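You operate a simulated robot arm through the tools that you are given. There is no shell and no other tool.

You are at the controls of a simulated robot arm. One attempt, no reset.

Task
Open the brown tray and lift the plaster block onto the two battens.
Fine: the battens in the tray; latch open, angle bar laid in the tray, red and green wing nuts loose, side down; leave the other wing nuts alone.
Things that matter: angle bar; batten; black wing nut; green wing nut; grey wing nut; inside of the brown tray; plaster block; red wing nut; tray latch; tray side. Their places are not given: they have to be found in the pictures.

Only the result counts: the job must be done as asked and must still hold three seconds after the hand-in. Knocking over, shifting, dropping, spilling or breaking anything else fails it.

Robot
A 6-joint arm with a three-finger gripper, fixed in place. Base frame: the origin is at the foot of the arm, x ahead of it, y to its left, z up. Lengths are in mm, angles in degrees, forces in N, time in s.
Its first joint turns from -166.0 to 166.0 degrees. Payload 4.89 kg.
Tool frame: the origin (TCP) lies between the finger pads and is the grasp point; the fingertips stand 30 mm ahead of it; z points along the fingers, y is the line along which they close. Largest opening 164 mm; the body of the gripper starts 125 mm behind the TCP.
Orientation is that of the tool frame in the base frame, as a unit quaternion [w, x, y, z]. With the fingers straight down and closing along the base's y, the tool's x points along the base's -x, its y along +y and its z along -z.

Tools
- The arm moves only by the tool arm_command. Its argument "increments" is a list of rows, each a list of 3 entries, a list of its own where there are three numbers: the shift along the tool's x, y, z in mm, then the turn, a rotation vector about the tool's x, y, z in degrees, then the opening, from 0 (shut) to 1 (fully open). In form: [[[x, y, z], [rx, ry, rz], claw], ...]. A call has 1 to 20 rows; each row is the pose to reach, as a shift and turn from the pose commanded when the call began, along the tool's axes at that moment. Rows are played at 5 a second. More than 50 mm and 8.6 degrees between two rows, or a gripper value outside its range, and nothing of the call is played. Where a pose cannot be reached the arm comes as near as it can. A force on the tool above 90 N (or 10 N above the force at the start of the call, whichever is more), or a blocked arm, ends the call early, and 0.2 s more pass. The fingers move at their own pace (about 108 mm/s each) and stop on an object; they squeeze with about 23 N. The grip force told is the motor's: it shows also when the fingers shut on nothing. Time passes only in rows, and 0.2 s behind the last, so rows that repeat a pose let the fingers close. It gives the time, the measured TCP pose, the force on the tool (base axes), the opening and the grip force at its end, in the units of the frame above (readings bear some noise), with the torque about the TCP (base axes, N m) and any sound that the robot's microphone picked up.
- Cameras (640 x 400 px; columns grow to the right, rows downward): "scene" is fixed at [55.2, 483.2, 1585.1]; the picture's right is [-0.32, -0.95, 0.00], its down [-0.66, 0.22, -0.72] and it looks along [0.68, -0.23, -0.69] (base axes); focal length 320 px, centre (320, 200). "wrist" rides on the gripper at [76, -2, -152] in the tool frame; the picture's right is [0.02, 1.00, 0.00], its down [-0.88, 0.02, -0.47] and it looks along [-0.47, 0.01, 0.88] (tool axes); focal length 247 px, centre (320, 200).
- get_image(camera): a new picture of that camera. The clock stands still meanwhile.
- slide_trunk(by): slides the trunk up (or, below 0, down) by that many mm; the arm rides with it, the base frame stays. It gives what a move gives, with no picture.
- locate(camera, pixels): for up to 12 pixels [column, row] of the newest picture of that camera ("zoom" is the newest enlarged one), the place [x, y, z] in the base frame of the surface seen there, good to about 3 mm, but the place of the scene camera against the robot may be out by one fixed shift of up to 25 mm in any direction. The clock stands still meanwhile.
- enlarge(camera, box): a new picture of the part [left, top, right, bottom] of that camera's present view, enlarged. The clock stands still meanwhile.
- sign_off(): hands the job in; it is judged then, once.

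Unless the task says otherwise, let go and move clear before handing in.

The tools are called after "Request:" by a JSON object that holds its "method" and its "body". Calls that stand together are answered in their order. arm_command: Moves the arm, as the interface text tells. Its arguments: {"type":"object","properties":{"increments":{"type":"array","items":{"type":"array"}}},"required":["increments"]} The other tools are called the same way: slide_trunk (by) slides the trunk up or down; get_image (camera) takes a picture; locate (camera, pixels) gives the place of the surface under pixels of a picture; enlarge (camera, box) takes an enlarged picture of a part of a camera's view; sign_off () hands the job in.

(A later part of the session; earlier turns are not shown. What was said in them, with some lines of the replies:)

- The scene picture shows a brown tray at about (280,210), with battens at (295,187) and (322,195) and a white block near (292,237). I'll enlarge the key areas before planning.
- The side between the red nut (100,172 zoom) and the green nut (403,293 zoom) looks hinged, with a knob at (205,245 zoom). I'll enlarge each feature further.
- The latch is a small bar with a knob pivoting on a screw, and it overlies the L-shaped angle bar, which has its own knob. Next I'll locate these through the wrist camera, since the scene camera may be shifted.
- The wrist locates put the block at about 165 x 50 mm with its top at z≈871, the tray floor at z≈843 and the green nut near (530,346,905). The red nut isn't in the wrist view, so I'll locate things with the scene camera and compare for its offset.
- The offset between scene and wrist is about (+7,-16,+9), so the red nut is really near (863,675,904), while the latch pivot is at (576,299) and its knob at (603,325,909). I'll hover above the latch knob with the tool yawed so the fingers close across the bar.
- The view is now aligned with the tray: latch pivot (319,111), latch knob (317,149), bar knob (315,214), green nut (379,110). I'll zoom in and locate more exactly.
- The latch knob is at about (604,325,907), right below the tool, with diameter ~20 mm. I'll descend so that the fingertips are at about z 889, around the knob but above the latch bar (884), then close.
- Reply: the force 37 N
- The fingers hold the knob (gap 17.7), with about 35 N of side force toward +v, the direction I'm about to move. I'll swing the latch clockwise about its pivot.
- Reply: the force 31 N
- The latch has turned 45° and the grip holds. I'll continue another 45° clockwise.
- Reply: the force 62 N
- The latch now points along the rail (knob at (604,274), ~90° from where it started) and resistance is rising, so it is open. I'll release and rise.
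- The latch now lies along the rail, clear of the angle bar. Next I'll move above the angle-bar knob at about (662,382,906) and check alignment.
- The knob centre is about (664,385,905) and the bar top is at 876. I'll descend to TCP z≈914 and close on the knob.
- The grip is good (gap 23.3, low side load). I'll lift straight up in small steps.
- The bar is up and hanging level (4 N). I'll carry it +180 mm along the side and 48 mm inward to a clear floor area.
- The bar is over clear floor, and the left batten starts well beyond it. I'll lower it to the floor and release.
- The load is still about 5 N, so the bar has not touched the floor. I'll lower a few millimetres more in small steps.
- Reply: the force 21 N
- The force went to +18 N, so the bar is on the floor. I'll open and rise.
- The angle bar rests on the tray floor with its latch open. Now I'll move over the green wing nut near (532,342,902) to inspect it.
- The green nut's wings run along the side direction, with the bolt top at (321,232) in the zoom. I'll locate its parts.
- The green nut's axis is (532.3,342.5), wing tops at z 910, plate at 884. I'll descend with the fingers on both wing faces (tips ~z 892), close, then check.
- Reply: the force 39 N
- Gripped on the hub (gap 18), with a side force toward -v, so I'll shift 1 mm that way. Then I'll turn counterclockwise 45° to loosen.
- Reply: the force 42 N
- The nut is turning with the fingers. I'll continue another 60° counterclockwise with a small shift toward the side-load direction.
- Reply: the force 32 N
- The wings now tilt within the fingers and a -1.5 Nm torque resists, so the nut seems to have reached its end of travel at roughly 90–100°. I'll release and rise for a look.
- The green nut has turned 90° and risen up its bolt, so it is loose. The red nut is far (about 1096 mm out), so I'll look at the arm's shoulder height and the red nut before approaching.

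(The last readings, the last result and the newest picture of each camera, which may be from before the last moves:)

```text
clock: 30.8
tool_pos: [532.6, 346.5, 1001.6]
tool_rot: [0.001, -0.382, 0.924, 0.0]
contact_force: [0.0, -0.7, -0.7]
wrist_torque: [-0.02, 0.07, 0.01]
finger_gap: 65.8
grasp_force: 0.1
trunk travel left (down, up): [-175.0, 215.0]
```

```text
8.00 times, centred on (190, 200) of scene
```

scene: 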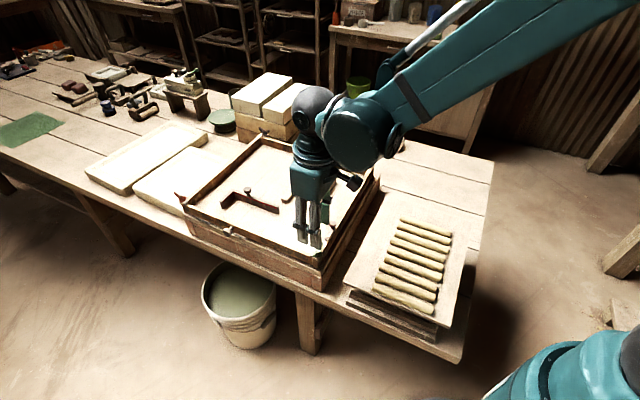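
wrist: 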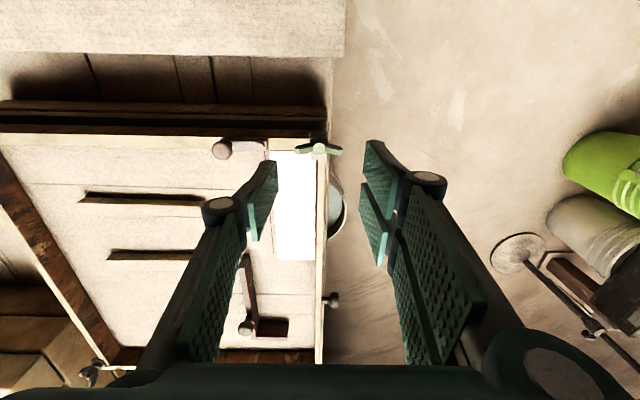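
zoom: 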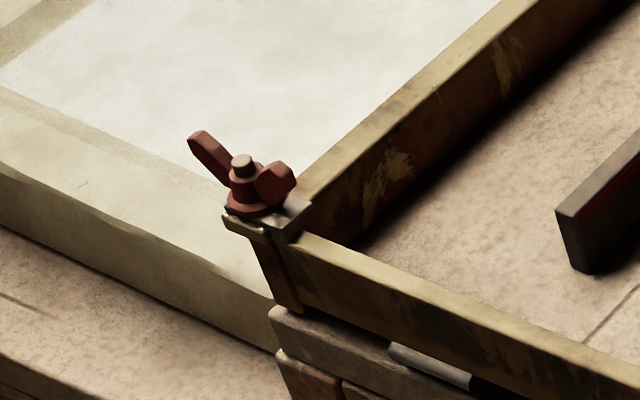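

Shoulder height looks to be about z 1100, so reach at nut height should be near its best. I'll travel toward the red nut at z≈1000 and check whether the arm follows.

Request:
{"method": "arm_command", "body": {"increments": [[[-40, 0, 0], [0, 0, 0], 0.4], [[-80, 0, 0], [0, 0, 0], 0.4], [[-120, 0, 0], [0, 0, 0], 0.4], [[-160, 0, 0], [0, 0, 0], 0.4], [[-200, 0, 0], [0, 0, 0], 0.4], [[-240, 0, 0], [0, 0, 0], 0.4], [[-280, 0, 0], [0, 0, 0], 0.4], [[-320, 0, 0], [0, 0, 0], 0.4], [[-360, 0, 0], [0, 0, 0], 0.4], [[-380, 0, 0], [0, 0, 0], 0.4], [[-400, 0, 0], [0, 0, 0], 0.4], [[-400, 0, 0], [0, 0, 0], 0.4]]}}

Request:
{"method": "get_image", "body": {"camera": "wrist"}}

Request:
{"method": "get_image", "body": {"camera": "scene"}}

```text
clock: 33.4
tool_pos: [814.3, 628.3, 1002.2]
tool_rot: [0.0, -0.383, 0.924, -0.001]
contact_force: [-0.1, 0.8, -0.6]
wrist_torque: [0.01, 0.02, 0.04]
finger_gap: 65.8
grasp_force: 0.0
trunk travel left (down, up): [-175.0, 215.0]
```

```text
taken
```

wrist: 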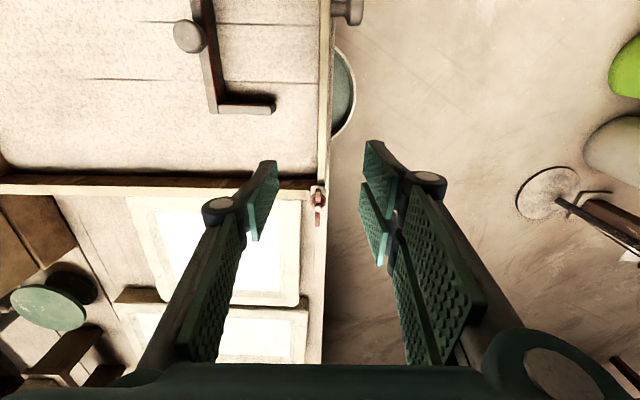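

```text
taken
```

scene: 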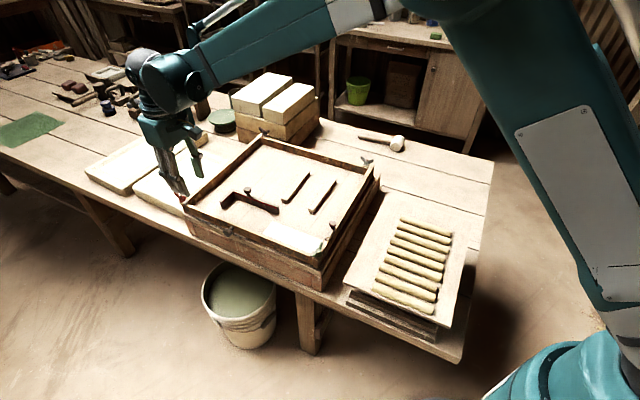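

The arm reached (814,628,1002) with the elbow still bent, and the red nut is visible at (318,199). I'll locate it from here.

Request:
{"method": "enlarge", "body": {"camera": "wrist", "box": [270, 165, 370, 240]}}

Request:
{"method": "locate", "body": {"camera": "wrist", "pixels": [[318, 200], [318, 188], [318, 218], [318, 221]]}}

```text
5.33 times, centred on (320, 202) of wrist
```

zoom: 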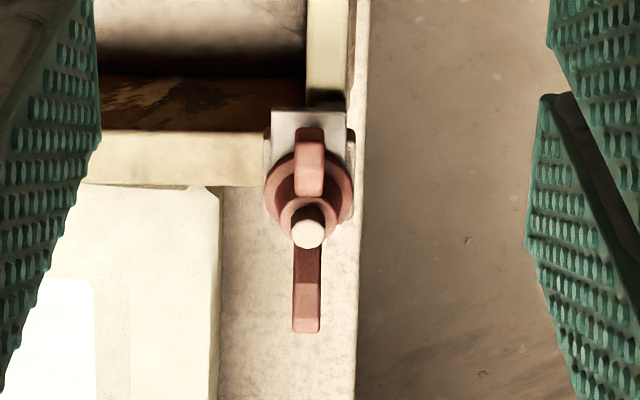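

```text
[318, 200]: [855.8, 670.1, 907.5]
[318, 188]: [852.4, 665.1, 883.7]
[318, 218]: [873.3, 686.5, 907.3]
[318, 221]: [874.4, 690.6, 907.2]
```

Request:
{"method": "locate", "body": {"camera": "zoom", "pixels": [[307, 233], [309, 140], [309, 185], [306, 322], [306, 265], [285, 130], [345, 185], [275, 190], [307, 290]]}}

```text
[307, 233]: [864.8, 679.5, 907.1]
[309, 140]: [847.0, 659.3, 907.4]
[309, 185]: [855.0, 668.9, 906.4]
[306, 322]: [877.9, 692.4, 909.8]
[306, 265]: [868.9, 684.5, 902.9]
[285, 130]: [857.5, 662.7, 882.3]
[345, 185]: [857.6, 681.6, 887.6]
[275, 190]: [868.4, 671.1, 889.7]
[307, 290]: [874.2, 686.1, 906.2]
```

The red nut's axis is about (863.5,677), wings along the side, tops ~z 909. I'll move above it and descend partway to check reach and alignment.

Request:
{"method": "arm_command", "body": {"increments": [[[-35, 0, 0], [0, 0, 0], 0.35], [[-69, 0, 0], [0, 0, 0], 0.35], [[-69, 0, 25], [0, 0, 0], 0.35], [[-69, 0, 45], [0, 0, 0], 0.35], [[-69, 0, 45], [0, 0, 0], 0.35]]}}

Request:
{"method": "enlarge", "body": {"camera": "wrist", "box": [260, 120, 380, 210]}}

```text
clock: 34.6
tool_pos: [863.0, 677.2, 954.9]
tool_rot: [0.0, -0.383, 0.924, -0.001]
contact_force: [0.2, -0.3, -0.3]
wrist_torque: [-0.02, 0.03, 0.03]
finger_gap: 57.1
grasp_force: 0.0
trunk travel left (down, up): [-175.0, 215.0]
```

```text
4.44 times, centred on (320, 165) of wrist
```

zoom: 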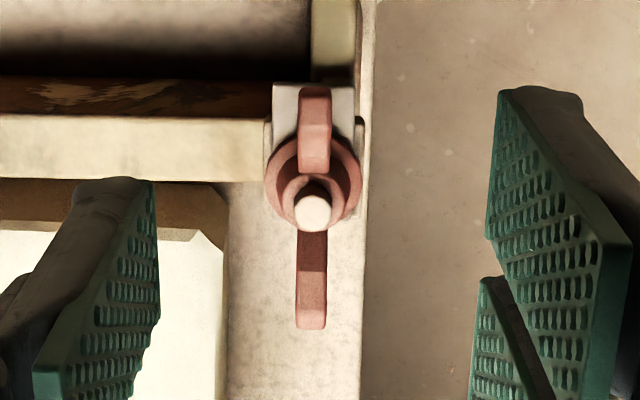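

Request:
{"method": "locate", "body": {"camera": "zoom", "pixels": [[312, 211], [315, 95], [311, 320], [315, 160], [311, 280]]}}

```text
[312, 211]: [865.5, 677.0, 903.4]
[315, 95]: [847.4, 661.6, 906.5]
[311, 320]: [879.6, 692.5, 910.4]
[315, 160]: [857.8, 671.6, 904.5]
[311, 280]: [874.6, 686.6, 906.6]
```

The axis is about 1 mm from the tool centre at (864.5,677). I'll descend to z 922 and close on the nut.

Request:
{"method": "arm_command", "body": {"increments": [[[-1, -0.5, 15], [0, 0, 0], 0.3], [[-1, -0.5, 28], [0, 0, 0], 0.3], [[-1, -0.5, 33], [0, 0, 0], 0.3], [[-1, -0.5, 33], [0, 0, 0], 0.15], [[-1, -0.5, 33], [0, 0, 0], 0.0], [[-1, -0.5, 33], [0, 0, 0], 0.0], [[-1, -0.5, 33], [0, 0, 0], 0.0]]}}

```text
clock: 36.2
tool_pos: [865.0, 677.1, 925.0]
tool_rot: [0.001, -0.383, 0.924, 0.0]
contact_force: [14.6, 3.0, 27.0]
wrist_torque: [-0.51, 0.22, -0.01]
finger_gap: 6.4
grasp_force: 44.7
trunk travel left (down, up): [-175.0, 215.0]
```

The gap closed to 6.4 with +27 N upward, different from the green one. I'll look before turning.

Request:
{"method": "get_image", "body": {"camera": "wrist"}}

Request:
{"method": "enlarge", "body": {"camera": "wrist", "box": [260, 120, 380, 210]}}

Request:
{"method": "enlarge", "body": {"camera": "scene", "box": [150, 165, 220, 225]}}

```text
taken
```

wrist: 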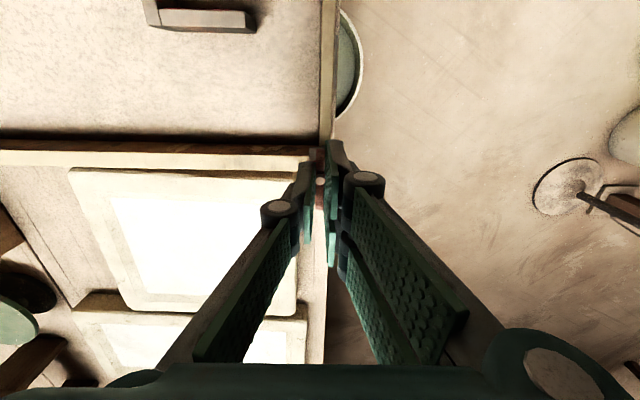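

```text
4.44 times, centred on (320, 165) of wrist
```

zoom: 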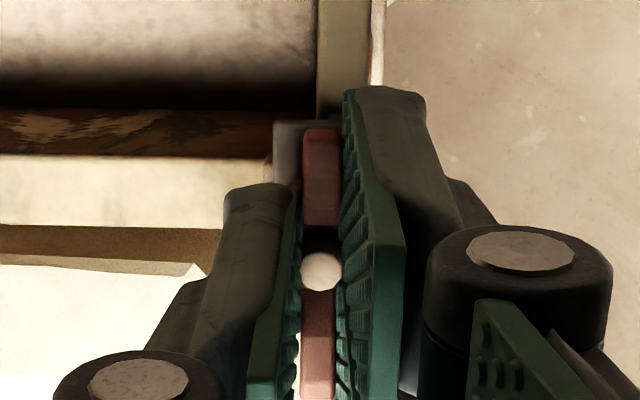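

```text
6.67 times, centred on (185, 195) of scene
```

zoom: 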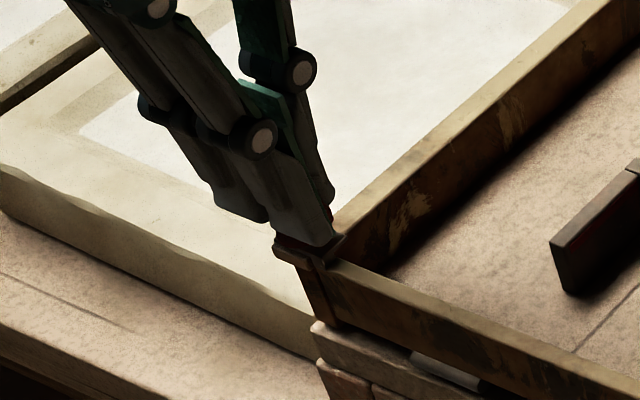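

The fingers clamp the wings themselves (6.4 mm) with the tips resting on the flange, which gives a good drive. I'll relieve 3 mm upward, then turn counterclockwise 45°.

Request:
{"method": "arm_command", "body": {"increments": [[[0, 0, -3], [0, 0, 0], 0.0], [[0, 0, -3], [0, 0, -7.5], 0.0], [[0, 0, -3], [0, 0, -15], 0.0], [[0, 0, -3], [0, 0, -22.5], 0.0], [[0, 0, -3.5], [0, 0, -30], 0.0], [[0, 0, -4], [0, 0, -37.5], 0.0], [[0, 0, -4.5], [0, 0, -45], 0.0]]}}

Request:
{"method": "get_image", "body": {"camera": "wrist"}}

```text
clock: 37.8
tool_pos: [865.3, 678.7, 926.6]
tool_rot: [0.0, 0.708, -0.706, 0.0]
contact_force: [-5.6, -21.9, -31.3]
wrist_torque: [-0.56, 0.15, -0.01]
finger_gap: 6.3
grasp_force: 45.2
trunk travel left (down, up): [-175.0, 215.0]
```

```text
taken
```

wrist: 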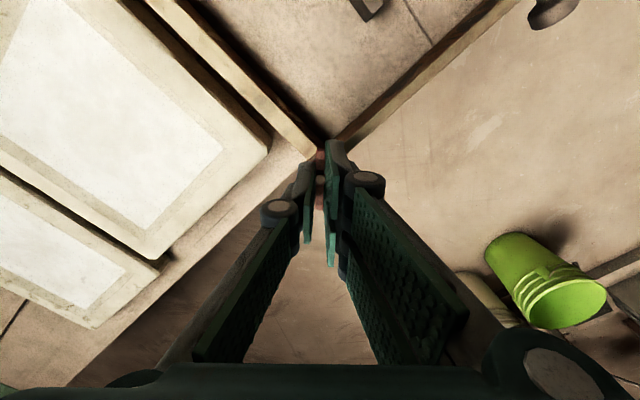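

The nut follows; downward load −31 N means I raised slightly too much. I'll lower 2 mm and turn the second 45° and a bit.

Request:
{"method": "arm_command", "body": {"increments": [[[0.7, 0, 2], [0, 0, -7.5], 0.0], [[0.7, 0, 2], [0, 0, -15], 0.0], [[0.7, 0, 2], [0, 0, -22.5], 0.0], [[0.7, 0, 2], [0, 0, -30], 0.0], [[0.7, 0, 2], [0, 0, -37.5], 0.0], [[0.7, 0, 2], [0, 0, -45], 0.0], [[0.7, 0, 2], [0, 0, -50], 0.0]]}}

Request:
{"method": "get_image", "body": {"camera": "wrist"}}

```text
clock: 39.4
tool_pos: [865.0, 676.2, 926.5]
tool_rot: [-0.001, 0.94, -0.342, 0.0]
contact_force: [25.6, 18.2, 26.2]
wrist_torque: [0.59, -0.56, -1.72]
finger_gap: 8.5
grasp_force: 45.4
trunk travel left (down, up): [-175.0, 215.0]
```

```text
taken
```

wrist: 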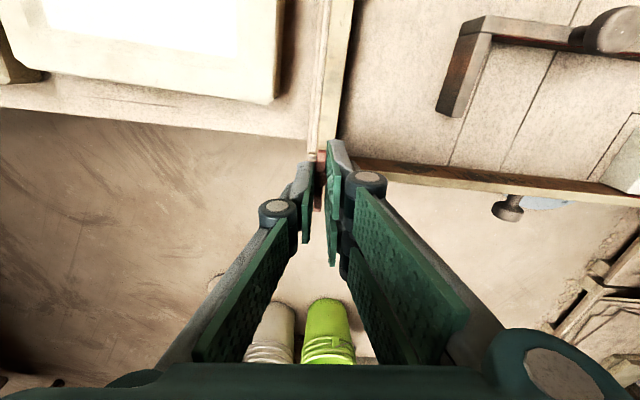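

Torque −1.7 Nm and the fingers spread to 8.5, so the nut has hit the same 90° stop. I'll release, rise and check.

Request:
{"method": "arm_command", "body": {"increments": [[[0, 0, 0], [0, 0, 0], 0.15], [[0, 0, 0], [0, 0, 0], 0.3], [[0, 0, -25], [0, 0, 0], 0.3], [[0, 0, -55], [0, 0, 7.5], 0.35], [[0, 0, -75], [0, 0, 15], 0.4], [[0, 0, -75], [0, 0, 22.5], 0.4], [[0, 0, -75], [0, 0, 30], 0.4], [[0, 0, -75], [0, 0, 37.5], 0.4], [[0, 0, -75], [0, 0, 45], 0.4], [[0, 0, -75], [0, 0, 52.5], 0.4], [[0, 0, -75], [0, 0, 60], 0.4], [[0, 0, -75], [0, 0, 67.5], 0.4], [[0, 0, -75], [0, 0, 75], 0.4], [[0, 0, -75], [0, 0, 82.5], 0.4], [[0, 0, -75], [0, 0, 90], 0.4], [[0, 0, -75], [0, 0, 95], 0.4], [[30, 0, -75], [0, 0, 95], 0.4]]}}

Request:
{"method": "get_image", "body": {"camera": "wrist"}}

Request:
{"method": "enlarge", "body": {"camera": "wrist", "box": [260, 120, 380, 210]}}

Request:
{"method": "enlarge", "body": {"camera": "scene", "box": [165, 120, 365, 280]}}

```text
clock: 43.0
tool_pos: [887.9, 659.2, 1001.0]
tool_rot: [0.0, -0.383, 0.924, -0.001]
contact_force: [-1.1, 0.6, 0.4]
wrist_torque: [-0.15, -0.2, 0.0]
finger_gap: 65.8
grasp_force: 0.1
trunk travel left (down, up): [-175.0, 215.0]
```

```text
taken
```

wrist: 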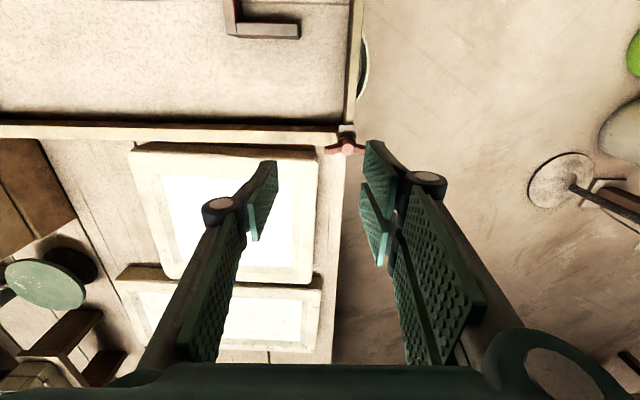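

```text
4.44 times, centred on (320, 165) of wrist
```

zoom: 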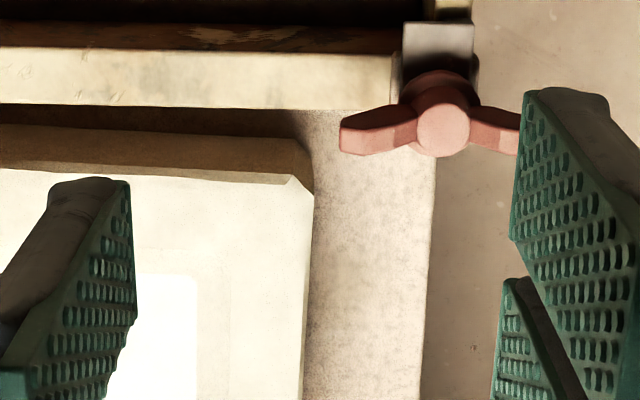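

```text
2.50 times, centred on (265, 200) of scene
```

zoom: 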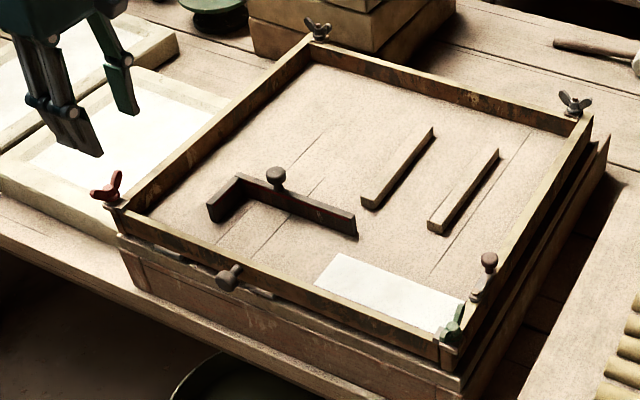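

Both nuts are at 90° and raised, so they are loose. Next I'll close the fingers and move to the inside of the loosened side, between the block and the angle bar, to push the side outward.

Request:
{"method": "arm_command", "body": {"increments": [[[40, 0, 0], [0, 0, 0], 0.2], [[80, 0, 0], [0, 0, 0], 0.0], [[120, 0, 0], [0, 0, 0], 0.0], [[160, 0, 0], [0, 0, 0], 0.0], [[200, 0, 0], [0, 0, 0], 0.0], [[244, 0, 0], [0, 0, 0], 0.0], [[244, 0, 20], [0, 0, 0], 0.0], [[244, 0, 45], [0, 0, 0], 0.0], [[244, 0, 45], [0, 0, 0], 0.0]]}}

Request:
{"method": "get_image", "body": {"camera": "wrist"}}

Request:
{"method": "enlarge", "body": {"camera": "scene", "box": [165, 140, 345, 280]}}

```text
clock: 45.0
tool_pos: [715.2, 485.6, 955.1]
tool_rot: [0.0, -0.382, 0.924, 0.0]
contact_force: [-0.3, -0.8, 0.2]
wrist_torque: [-0.02, 0.05, -0.03]
finger_gap: 0.0
grasp_force: 22.7
trunk travel left (down, up): [-175.0, 215.0]
```

```text
taken
```

wrist: 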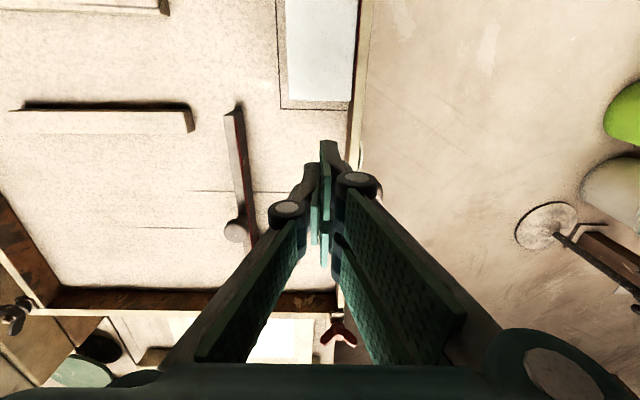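

```text
2.86 times, centred on (255, 210) of scene
```

zoom: 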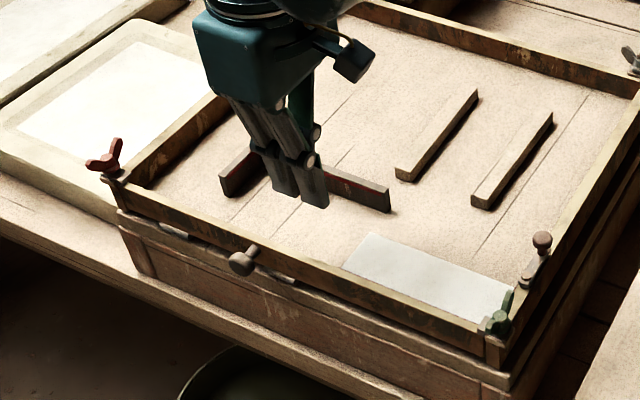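

The fingertips are over open floor between the near side and the angle bar. I'll descend to tip z≈855 and then push outward (tool +y) gently.

Request:
{"method": "arm_command", "body": {"increments": [[[0, 0, 30], [0, 0, 0], 0.0], [[0, 0, 55], [0, 0, 0], 0.0], [[0, 0, 68], [0, 0, 0], 0.0], [[0, 5, 68], [0, 0, 0], 0.0], [[0, 10, 68], [0, 0, 0], 0.0], [[0, 14, 68], [0, 0, 0], 0.0], [[0, 18, 68], [0, 0, 0], 0.0], [[0, 22, 67], [0, 0, 0], 0.0], [[0, 26, 66], [0, 0, 0], 0.0]]}}

Request:
{"method": "get_image", "body": {"camera": "wrist"}}

Request:
{"method": "enlarge", "body": {"camera": "scene", "box": [165, 140, 345, 280]}}

```text
clock: 47.0
tool_pos: [696.1, 502.9, 890.9]
tool_rot: [0.0, -0.384, 0.924, 0.0]
contact_force: [-0.7, -0.9, 0.0]
wrist_torque: [0.02, 0.01, 0.0]
finger_gap: 0.0
grasp_force: 23.2
trunk travel left (down, up): [-175.0, 215.0]
```

```text
taken
```

wrist: 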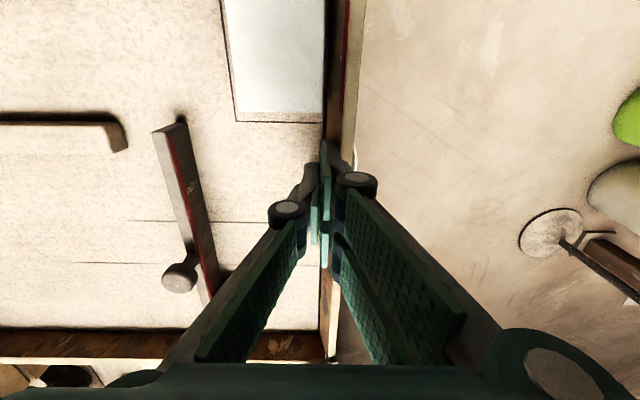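

```text
2.86 times, centred on (255, 210) of scene
```

zoom: 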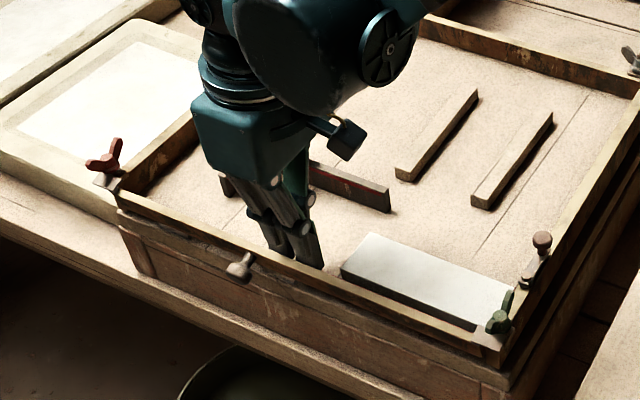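

The side is swinging outward freely (now clearly tilted in the scene zoom). I'll push further out, then down on it.

Request:
{"method": "arm_command", "body": {"increments": [[[0, 5, 0], [0, 0, 0], 0.0], [[0, 10, 0], [0, 0, 0], 0.0], [[0, 15, 0], [0, 0, 0], 0.0], [[0, 20, 0], [0, 0, 0], 0.0], [[0, 25, 0], [0, 0, 0], 0.0], [[0, 30, 0], [0, 0, 0], 0.0], [[0, 30, 0], [0, 0, 0], 0.0]]}}

Request:
{"method": "get_image", "body": {"camera": "wrist"}}

Request:
{"method": "enlarge", "body": {"camera": "scene", "box": [165, 140, 345, 280]}}

```text
clock: 48.6
tool_pos: [675.7, 524.6, 890.1]
tool_rot: [0.001, -0.383, 0.924, 0.0]
contact_force: [0.0, -0.7, 0.5]
wrist_torque: [0.0, 0.01, 0.01]
finger_gap: 0.0
grasp_force: 23.2
trunk travel left (down, up): [-175.0, 215.0]
```

```text
taken
```

wrist: 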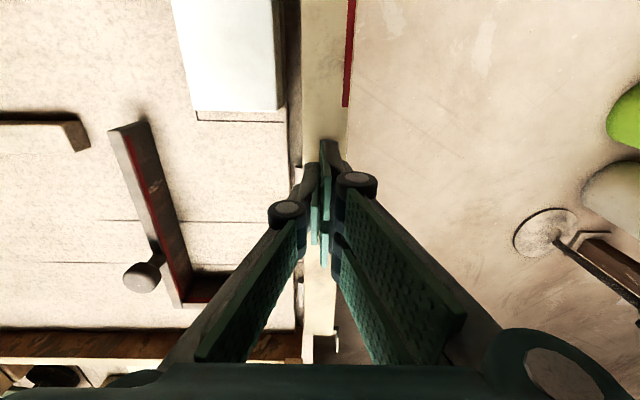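

```text
2.86 times, centred on (255, 210) of scene
```

zoom: 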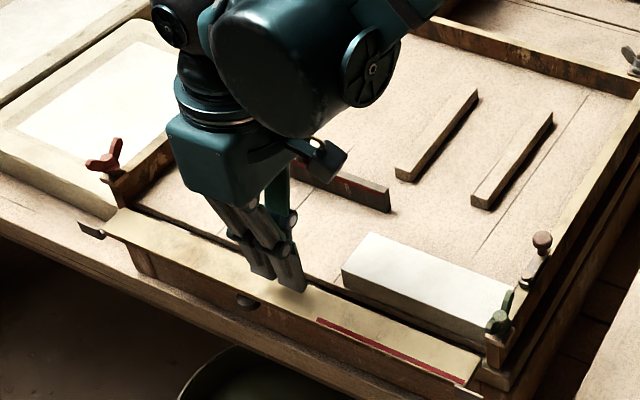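

The side is now lying out flat beside the tray. I'll rise, move clear, and examine it along with the block.

Request:
{"method": "arm_command", "body": {"increments": [[[0, 0, -30], [0, 0, 0], 0.0], [[0, 0, -70], [0, 0, 0], 0.2], [[20, 0, -110], [0, 0, 0], 0.5], [[60, -10, -130], [0, 0, 0], 0.6], [[100, -20, -130], [0, 0, 0], 0.6], [[130, -40, -130], [0, 0, 0], 0.6], [[130, -40, -130], [0, 0, 0], 0.6]]}}

Request:
{"method": "get_image", "body": {"camera": "wrist"}}

Request:
{"method": "enlarge", "body": {"camera": "scene", "box": [165, 140, 345, 280]}}

Request:
{"method": "locate", "body": {"camera": "zoom", "pixels": [[250, 270], [240, 290], [300, 300], [470, 375], [480, 355], [120, 230], [130, 210], [345, 275], [480, 328], [505, 292], [372, 238], [345, 290]]}}

```text
clock: 50.2
tool_pos: [611.3, 403.9, 1019.5]
tool_rot: [0.0, -0.383, 0.924, 0.0]
contact_force: [-0.7, 0.2, 0.7]
wrist_torque: [0.04, -0.11, -0.01]
finger_gap: 98.6
grasp_force: 0.0
trunk travel left (down, up): [-175.0, 215.0]
```

```text
taken
```

wrist: 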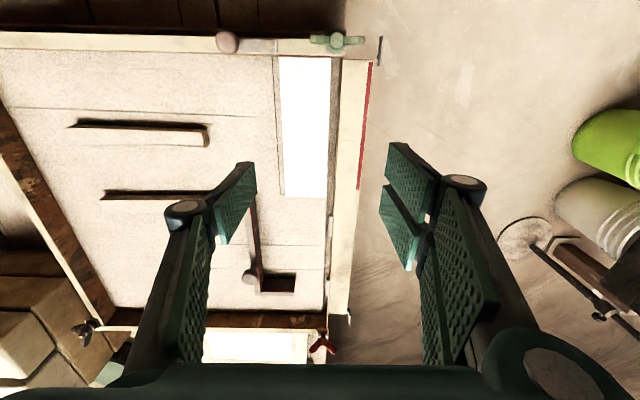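

```text
2.86 times, centred on (255, 210) of scene
```

zoom: 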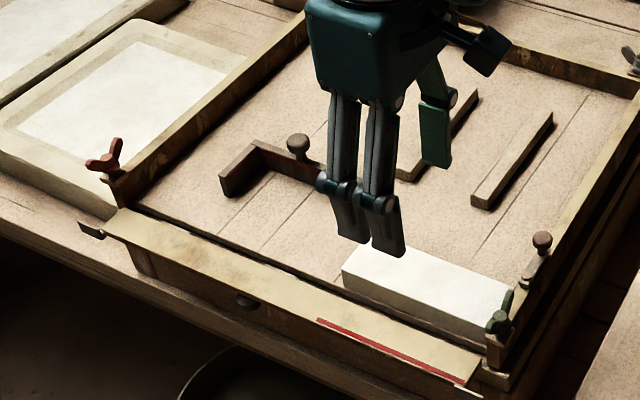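

```text
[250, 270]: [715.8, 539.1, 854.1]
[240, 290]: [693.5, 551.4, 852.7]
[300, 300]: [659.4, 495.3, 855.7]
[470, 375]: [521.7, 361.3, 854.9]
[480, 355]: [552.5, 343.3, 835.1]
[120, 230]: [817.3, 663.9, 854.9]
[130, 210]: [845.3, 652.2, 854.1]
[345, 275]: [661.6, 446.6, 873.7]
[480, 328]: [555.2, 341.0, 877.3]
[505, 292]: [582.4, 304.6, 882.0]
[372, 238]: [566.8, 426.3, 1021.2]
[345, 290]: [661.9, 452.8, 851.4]
```

The side lies level at z≈845 and stays. Now I'll locate the block and battens precisely from the wrist view.

Request:
{"method": "enlarge", "body": {"camera": "wrist", "box": [220, 20, 400, 210]}}

Request:
{"method": "locate", "body": {"camera": "wrist", "pixels": [[280, 58], [329, 58], [286, 193], [327, 196], [281, 125], [328, 125], [305, 125], [305, 70], [305, 185], [307, 205]]}}

Request:
{"method": "locate", "body": {"camera": "zoom", "pixels": [[232, 83], [408, 83], [248, 365], [396, 370], [243, 250], [400, 250]]}}

```text
2.11 times, centred on (310, 115) of wrist
```

zoom: 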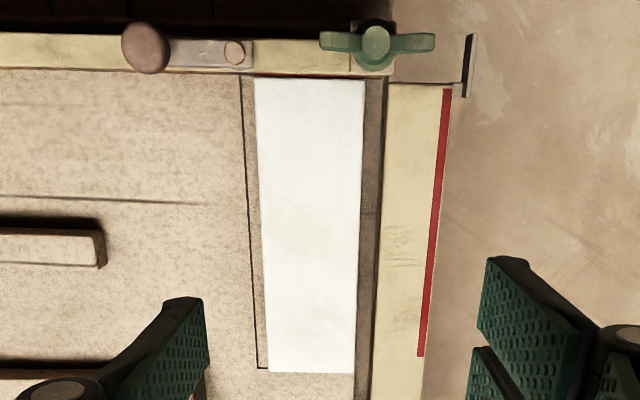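

```text
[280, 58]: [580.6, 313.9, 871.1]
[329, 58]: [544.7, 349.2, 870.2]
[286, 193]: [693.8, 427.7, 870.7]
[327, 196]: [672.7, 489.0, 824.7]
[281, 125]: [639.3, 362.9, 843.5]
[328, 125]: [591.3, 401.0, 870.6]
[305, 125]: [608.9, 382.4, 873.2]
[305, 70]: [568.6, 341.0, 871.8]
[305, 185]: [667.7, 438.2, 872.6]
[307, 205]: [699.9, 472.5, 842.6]
```

```text
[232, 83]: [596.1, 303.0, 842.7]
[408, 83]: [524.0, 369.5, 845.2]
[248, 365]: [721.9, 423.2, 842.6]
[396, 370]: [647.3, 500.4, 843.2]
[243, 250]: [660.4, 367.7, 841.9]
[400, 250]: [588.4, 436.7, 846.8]
```

Block corners give a centre near (619.5,389.5), top at z 871, about 160x50. I'll locate the battens before grasping.

Request:
{"method": "enlarge", "body": {"camera": "wrist", "box": [50, 90, 240, 220]}}

Request:
{"method": "locate", "body": {"camera": "zoom", "pixels": [[100, 130], [300, 145], [505, 155], [520, 175], [300, 170], [70, 120], [525, 140], [240, 368], [400, 372], [200, 360], [500, 180]]}}

```text
3.08 times, centred on (145, 155) of wrist
```

zoom: 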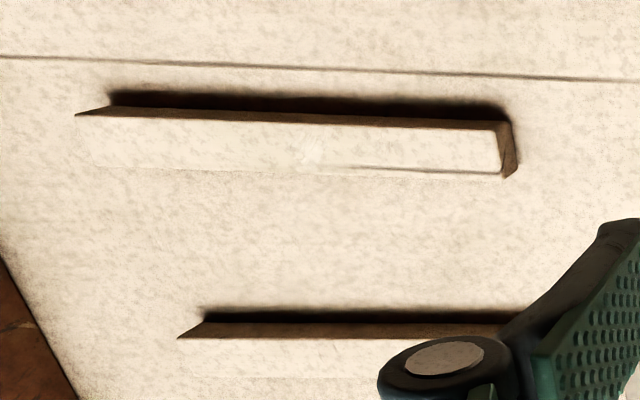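

```text
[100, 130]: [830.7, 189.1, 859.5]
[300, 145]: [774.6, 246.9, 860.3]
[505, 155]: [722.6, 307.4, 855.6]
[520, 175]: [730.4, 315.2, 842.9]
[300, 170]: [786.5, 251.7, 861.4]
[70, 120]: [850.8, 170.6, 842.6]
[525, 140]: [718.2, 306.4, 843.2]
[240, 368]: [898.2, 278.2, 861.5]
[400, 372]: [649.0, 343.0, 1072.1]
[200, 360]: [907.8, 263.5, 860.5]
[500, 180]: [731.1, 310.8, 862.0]
```

Batten tops are at z≈861, running inward at u≈109 and u≈213, v from 160 to 320 (from the green corner). I'll align over the block centre and descend partway to verify.

Request:
{"method": "arm_command", "body": {"increments": [[[2, -8, 30], [0, 0, 0], 0.6], [[4.4, -16, 60], [0, 0, 0], 0.6], [[4.4, -16, 85], [0, 0, 0], 0.6], [[4.4, -16, 85], [0, 0, 0], 0.6]]}}

Request:
{"method": "get_image", "body": {"camera": "wrist"}}

Request:
{"method": "enlarge", "body": {"camera": "scene", "box": [225, 170, 365, 280]}}

```text
clock: 51.2
tool_pos: [620.6, 389.8, 935.3]
tool_rot: [0.0, -0.383, 0.924, 0.0]
contact_force: [0.7, 0.1, -0.3]
wrist_torque: [-0.02, 0.08, -0.01]
finger_gap: 98.7
grasp_force: 0.1
trunk travel left (down, up): [-175.0, 215.0]
```

```text
taken
```

wrist: 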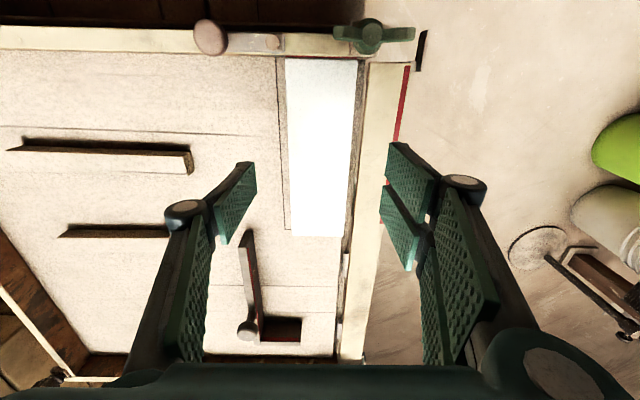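

```text
3.64 times, centred on (295, 225) of scene
```

zoom: 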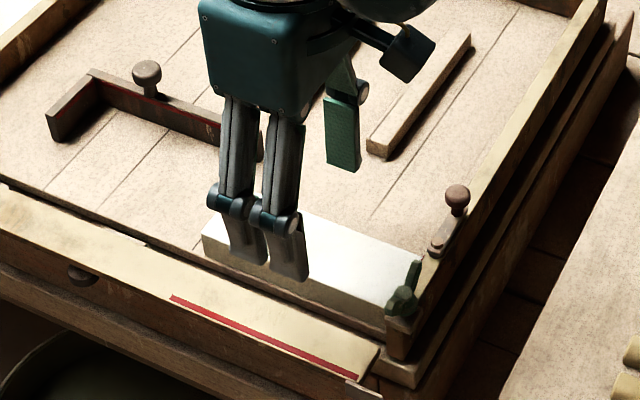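

The fingers straddle the block centrally. I'll descend to TCP z≈881 (tips ~851) and close on it.

Request:
{"method": "arm_command", "body": {"increments": [[[0, 0, 25], [0, 0, 0], 0.6], [[0, 0, 45], [0, 0, 0], 0.6], [[0, 0, 54], [0, 0, 0], 0.6], [[0, 0, 54], [0, 0, 0], 0.45], [[0, 0, 54], [0, 0, 0], 0.3], [[0, 0, 54], [0, 0, 0], 0.2], [[0, 0, 54], [0, 0, 0], 0.1], [[0, 0, 54], [0, 0, 0], 0.0], [[0, 0, 54], [0, 0, 0], 0.0]]}}

Request:
{"method": "get_image", "body": {"camera": "wrist"}}

```text
clock: 53.2
tool_pos: [619.1, 388.9, 881.2]
tool_rot: [-0.001, -0.382, 0.924, 0.0]
contact_force: [-0.5, -1.2, 0.3]
wrist_torque: [-0.11, 0.03, -0.02]
finger_gap: 56.1
grasp_force: 22.9
trunk travel left (down, up): [-175.0, 215.0]
```

```text
taken
```

wrist: 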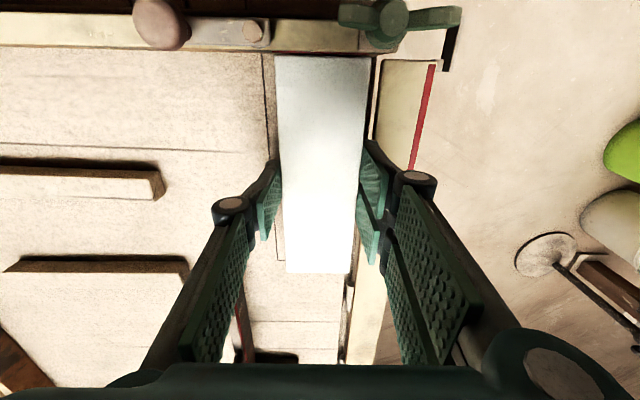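

The block is gripped (gap 56, 22.9 N). I'll lift it straight up, slowly at first.

Request:
{"method": "arm_command", "body": {"increments": [[[0, 0, -4], [0, 0, 0], 0.0], [[0, 0, -10], [0, 0, 0], 0.0], [[0, 0, -20], [0, 0, 0], 0.0], [[0, 0, -35], [0, 0, 0], 0.0], [[0, 0, -50], [0, 0, 0], 0.0], [[0, 0, -70], [0, 0, 0], 0.0], [[0, 0, -85], [0, 0, 0], 0.0], [[0, 0, -85], [0, 0, 0], 0.0]]}}

Request:
{"method": "get_image", "body": {"camera": "wrist"}}

Request:
{"method": "enlarge", "body": {"camera": "scene", "box": [185, 130, 365, 280]}}

```text
clock: 55.0
tool_pos: [618.8, 387.8, 966.6]
tool_rot: [0.001, -0.383, 0.924, 0.0]
contact_force: [-0.5, -0.2, -3.8]
wrist_torque: [0.01, -0.02, -0.01]
finger_gap: 56.1
grasp_force: 23.6
trunk travel left (down, up): [-175.0, 215.0]
```

```text
taken
```

wrist: 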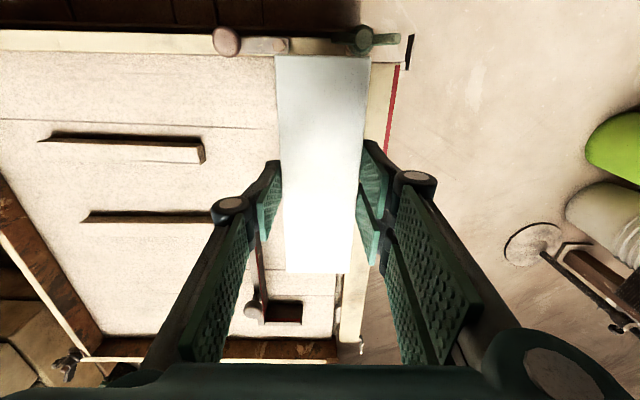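

```text
2.67 times, centred on (275, 205) of scene
```

zoom: 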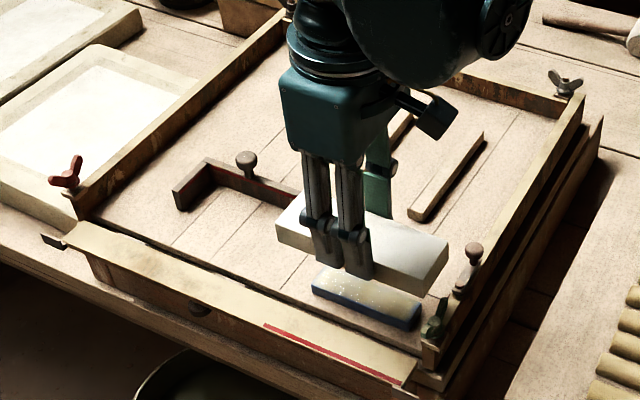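

The block is up and level, but something remains underneath at about (367,298) in the zoom. I'll look at it closer before moving.

Request:
{"method": "enlarge", "body": {"camera": "scene", "box": [275, 205, 345, 265]}}

Request:
{"method": "locate", "body": {"camera": "zoom", "pixels": [[240, 225], [300, 260], [400, 300], [220, 215], [420, 320], [350, 310], [250, 280], [400, 200]]}}

```text
6.67 times, centred on (310, 235) of scene
```

zoom: 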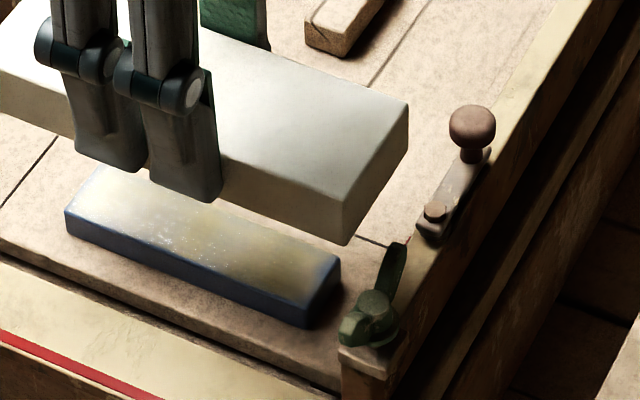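

```text
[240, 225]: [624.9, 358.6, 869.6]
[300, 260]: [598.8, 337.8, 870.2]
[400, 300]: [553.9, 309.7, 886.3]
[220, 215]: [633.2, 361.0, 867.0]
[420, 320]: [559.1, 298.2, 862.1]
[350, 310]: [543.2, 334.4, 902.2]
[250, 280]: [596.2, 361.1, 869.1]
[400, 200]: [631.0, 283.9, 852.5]
```

The remaining object is the master model under the block, undisturbed; it stays where it is. I'll carry the block over the battens: +66 mm along the side, 205 mm inward.

Request:
{"method": "arm_command", "body": {"increments": [[[-5, -15, 0], [0, 0, 0], 0.0], [[-15, -45, 0], [0, 0, 0], 0.0], [[-25, -75, 0], [0, 0, 0], 0.0], [[-35, -105, 0], [0, 0, 0], 0.0], [[-45, -135, 0], [0, 0, 0], 0.0], [[-55, -165, 0], [0, 0, 0], 0.0], [[-62, -190, 0], [0, 0, 0], 0.0], [[-66, -205, 0], [0, 0, 0], 0.0], [[-66, -205, 0], [0, 0, 0], 0.0]]}}

Request:
{"method": "get_image", "body": {"camera": "wrist"}}

Request:
{"method": "enlarge", "body": {"camera": "scene", "box": [205, 110, 385, 260]}}

```text
clock: 57.0
tool_pos: [812.4, 291.9, 964.1]
tool_rot: [0.0, -0.383, 0.924, 0.0]
contact_force: [0.7, -0.1, -3.8]
wrist_torque: [0.01, 0.02, -0.04]
finger_gap: 56.3
grasp_force: 23.2
trunk travel left (down, up): [-175.0, 215.0]
```

```text
taken
```

wrist: 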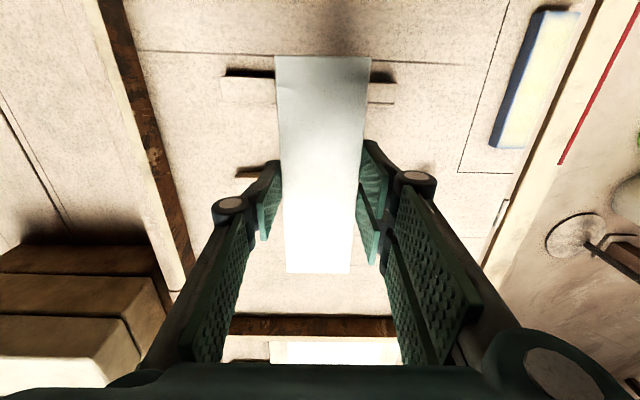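

```text
2.67 times, centred on (295, 185) of scene
```

zoom: 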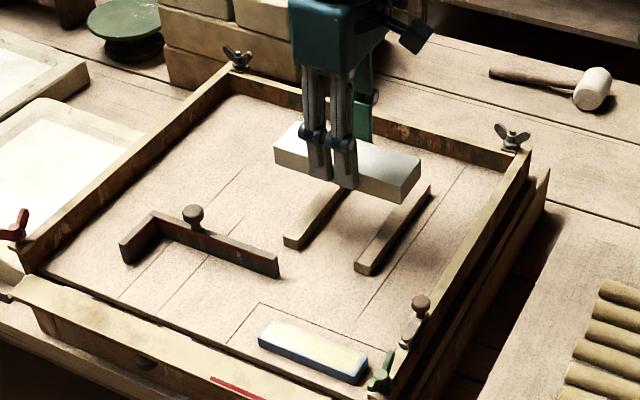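

The block hangs over both battens. I'll locate batten points on either side of it to verify the drop position.

Request:
{"method": "enlarge", "body": {"camera": "wrist", "box": [210, 40, 450, 290]}}

Request:
{"method": "locate", "body": {"camera": "wrist", "pixels": [[250, 82], [250, 98], [385, 86], [385, 101], [245, 179], [420, 180], [275, 57], [370, 57], [287, 272], [350, 272]]}}

```text
1.60 times, centred on (330, 165) of wrist
```

zoom: 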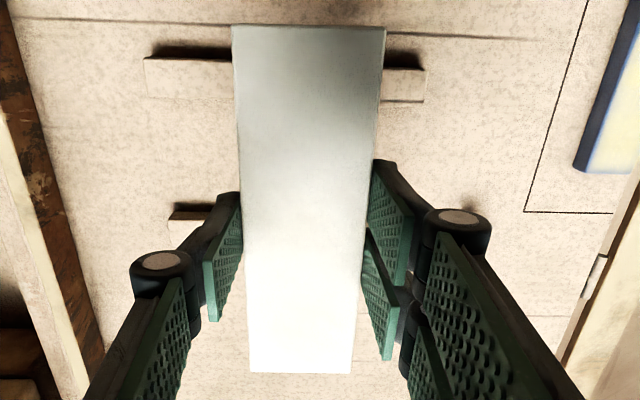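

```text
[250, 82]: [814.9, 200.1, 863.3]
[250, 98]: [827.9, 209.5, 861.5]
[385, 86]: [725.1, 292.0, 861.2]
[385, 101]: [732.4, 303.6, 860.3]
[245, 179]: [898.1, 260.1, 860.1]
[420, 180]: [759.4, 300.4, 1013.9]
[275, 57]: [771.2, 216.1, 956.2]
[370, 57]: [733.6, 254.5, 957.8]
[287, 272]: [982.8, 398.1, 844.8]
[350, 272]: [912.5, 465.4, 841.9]
```

The block spans u≈80–245 over battens at 100–118 and 201–219, nicely centred. I'll lower it to just above the battens.

Request:
{"method": "arm_command", "body": {"increments": [[[0, 0, 20], [0, 0, 0], 0.0], [[0, 0, 40], [0, 0, 0], 0.0], [[0, 0, 52], [0, 0, 0], 0.0], [[0, 0, 58], [0, 0, 0], 0.0], [[0, 0, 61], [0, 0, 0], 0.0], [[0, 0, 61], [0, 0, 0], 0.0]]}}

Request:
{"method": "enlarge", "body": {"camera": "scene", "box": [255, 150, 355, 220]}}

```text
clock: 58.4
tool_pos: [811.9, 292.2, 905.2]
tool_rot: [0.0, -0.383, 0.924, 0.001]
contact_force: [-0.1, 0.3, -3.3]
wrist_torque: [0.02, 0.0, 0.0]
finger_gap: 56.1
grasp_force: 23.0
trunk travel left (down, up): [-175.0, 215.0]
```

```text
5.71 times, centred on (305, 185) of scene
```

zoom: 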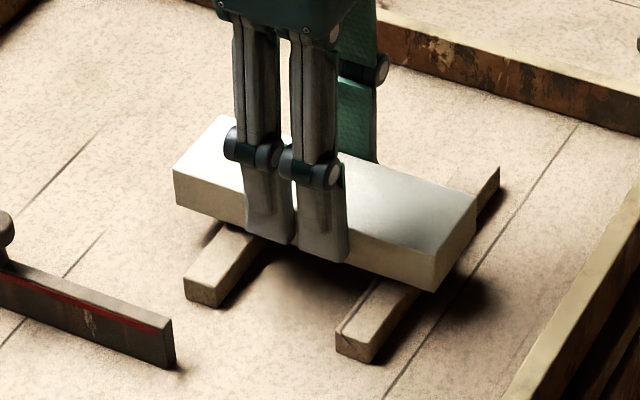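

Still 3.3 N hanging, no contact at z 905. I'll lower in 1 mm steps.

Request:
{"method": "arm_command", "body": {"increments": [[[0, 0, 1], [0, 0, 0], 0.0], [[0, 0, 2], [0, 0, 0], 0.0], [[0, 0, 3], [0, 0, 0], 0.0], [[0, 0, 4], [0, 0, 0], 0.0]]}}

```text
clock: 59.4
tool_pos: [812.5, 292.5, 901.2]
tool_rot: [0.001, -0.383, 0.924, 0.0]
contact_force: [-0.4, -0.8, -4.5]
wrist_torque: [-0.03, 0.0, -0.02]
finger_gap: 56.3
grasp_force: 22.9
trunk travel left (down, up): [-175.0, 215.0]
```

Request:
{"method": "arm_command", "body": {"increments": [[[0, 0, 0.7], [0, 0, 0], 0.0], [[0, 0, 1.4], [0, 0, 0], 0.0]]}}

```text
clock: 60.0
tool_pos: [811.3, 291.5, 899.7]
tool_rot: [0.0, -0.382, 0.924, 0.0]
contact_force: [-0.1, -0.4, -4.0]
wrist_torque: [0.02, -0.01, 0.0]
finger_gap: 56.1
grasp_force: 23.1
trunk travel left (down, up): [-175.0, 215.0]
```

The load is still −4 N, so no contact yet. I'll continue by small steps.

Request:
{"method": "arm_command", "body": {"increments": [[[0, 0, 0.7], [0, 0, 0], 0.0], [[0, 0, 1.4], [0, 0, 0], 0.0]]}}

```text
clock: 60.6
tool_pos: [812.0, 292.2, 898.7]
tool_rot: [0.0, -0.383, 0.924, 0.001]
contact_force: [2.1, 0.4, 10.3]
wrist_torque: [-0.14, -0.05, 0.02]
finger_gap: 56.4
grasp_force: 23.0
trunk travel left (down, up): [-175.0, 215.0]
```

Contact (+10 N): the block is on the battens. I'll open the fingers and rise straight up.

Request:
{"method": "arm_command", "body": {"increments": [[[0, 0, 0], [0, 0, 0], 0.38], [[0, 0, 0], [0, 0, 0], 0.45], [[0, 0, 0], [0, 0, 0], 0.55], [[0, 0, 0], [0, 0, 0], 0.55], [[0, 0, -10], [0, 0, 0], 0.55], [[0, 0, -40], [0, 0, 0], 0.55], [[0, 0, -80], [0, 0, 0], 0.55], [[0, 0, -120], [0, 0, 0], 0.55], [[20, 0, -150], [0, 0, 0], 0.55], [[60, 0, -180], [0, 0, 0], 0.55], [[100, 0, -200], [0, 0, 0], 0.55], [[140, 0, -220], [0, 0, 0], 0.55]]}}

Request:
{"method": "get_image", "body": {"camera": "wrist"}}

Request:
{"method": "get_image", "body": {"camera": "scene"}}

Request:
{"method": "enlarge", "body": {"camera": "scene", "box": [165, 120, 395, 300]}}

```text
clock: 63.2
tool_pos: [711.7, 191.9, 1118.7]
tool_rot: [0.0, -0.383, 0.924, 0.0]
contact_force: [1.3, 2.0, -1.0]
wrist_torque: [-0.19, 0.21, -0.01]
finger_gap: 90.2
grasp_force: 0.1
trunk travel left (down, up): [-175.0, 215.0]
```

```text
taken
```

wrist: 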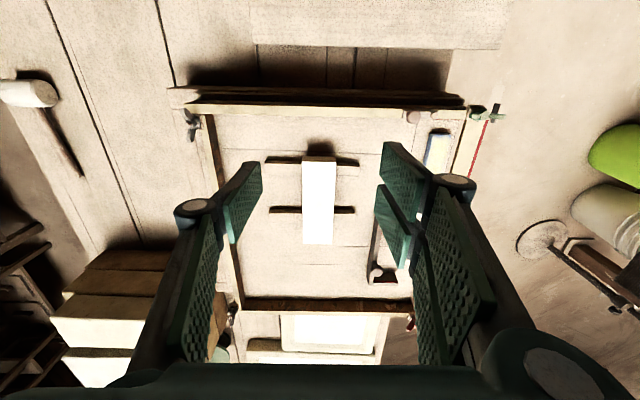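

```text
taken
```

scene: 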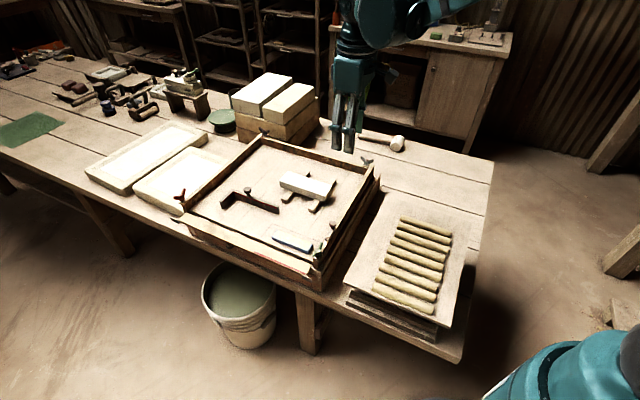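

```text
2.22 times, centred on (280, 210) of scene
```

zoom: 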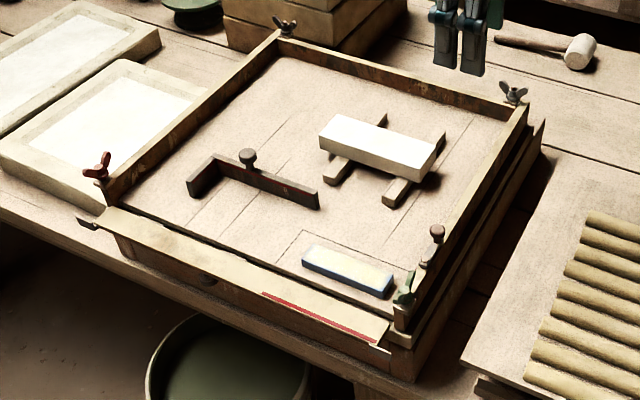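

The block rests on both battens, the side is down, and the angle bar is in the tray. A final close look at the nuts, latch and block before hand-in.

Request:
{"method": "enlarge", "body": {"camera": "scene", "box": [280, 205, 350, 265]}}

Request:
{"method": "enlarge", "body": {"camera": "scene", "box": [265, 150, 345, 220]}}

Request:
{"method": "enlarge", "body": {"camera": "scene", "box": [160, 170, 250, 240]}}

```text
6.67 times, centred on (315, 235) of scene
```

zoom: 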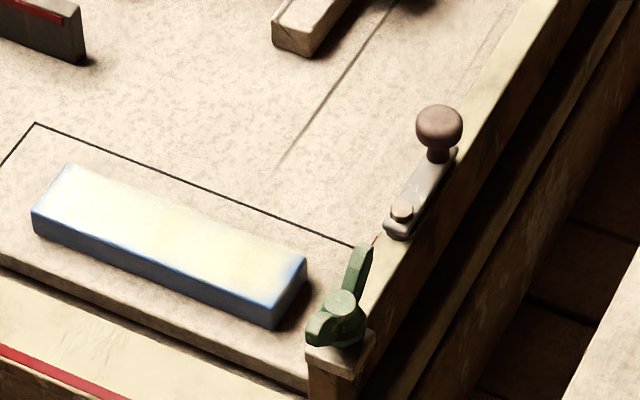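

```text
5.71 times, centred on (305, 185) of scene
```

zoom: 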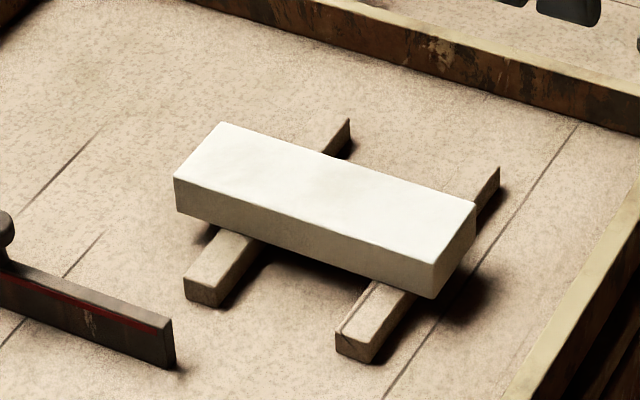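

```text
5.71 times, centred on (205, 205) of scene
```

zoom: 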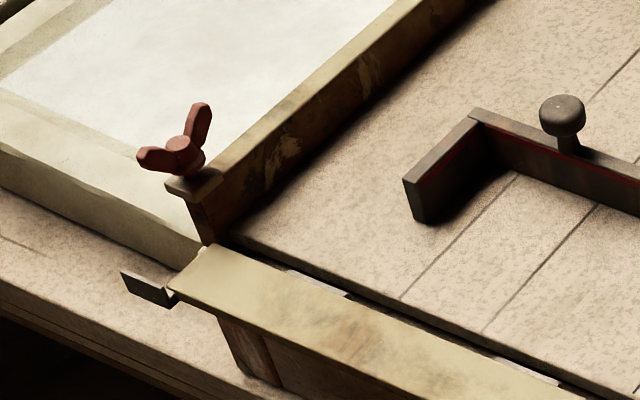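

The close-ups confirm it: latch along the rail, both nuts turned and raised, side flat, angle bar on the tray floor, block level on the battens. The gripper is clear, so I'm handing in.

Request:
{"method": "sign_off", "body": {}}

```text
The job is handed in.
```

The brown tray is open and the plaster block is resting level on the two battens, which are still in the tray. I handed the job in after a last look at the scene pictures; no verdict has come back.

- **Latch:** swung about 90° along the rail, clear of the angle bar.
- **Angle bar:** lifted out by its knob and laid on the tray floor, between the lowered side and the battens.
- **Red and green wing nuts:** each turned about 90° counterclockwise until it met a stop. Both have risen on their bolts.
- **Tray side:** down and lying level.
- **Black and grey wing nuts:** not touched.

A blue-sided model was under the block and was uncovered when I lifted it. I left it where it was. It was hidden until then, so I could not compare its position with where it started.
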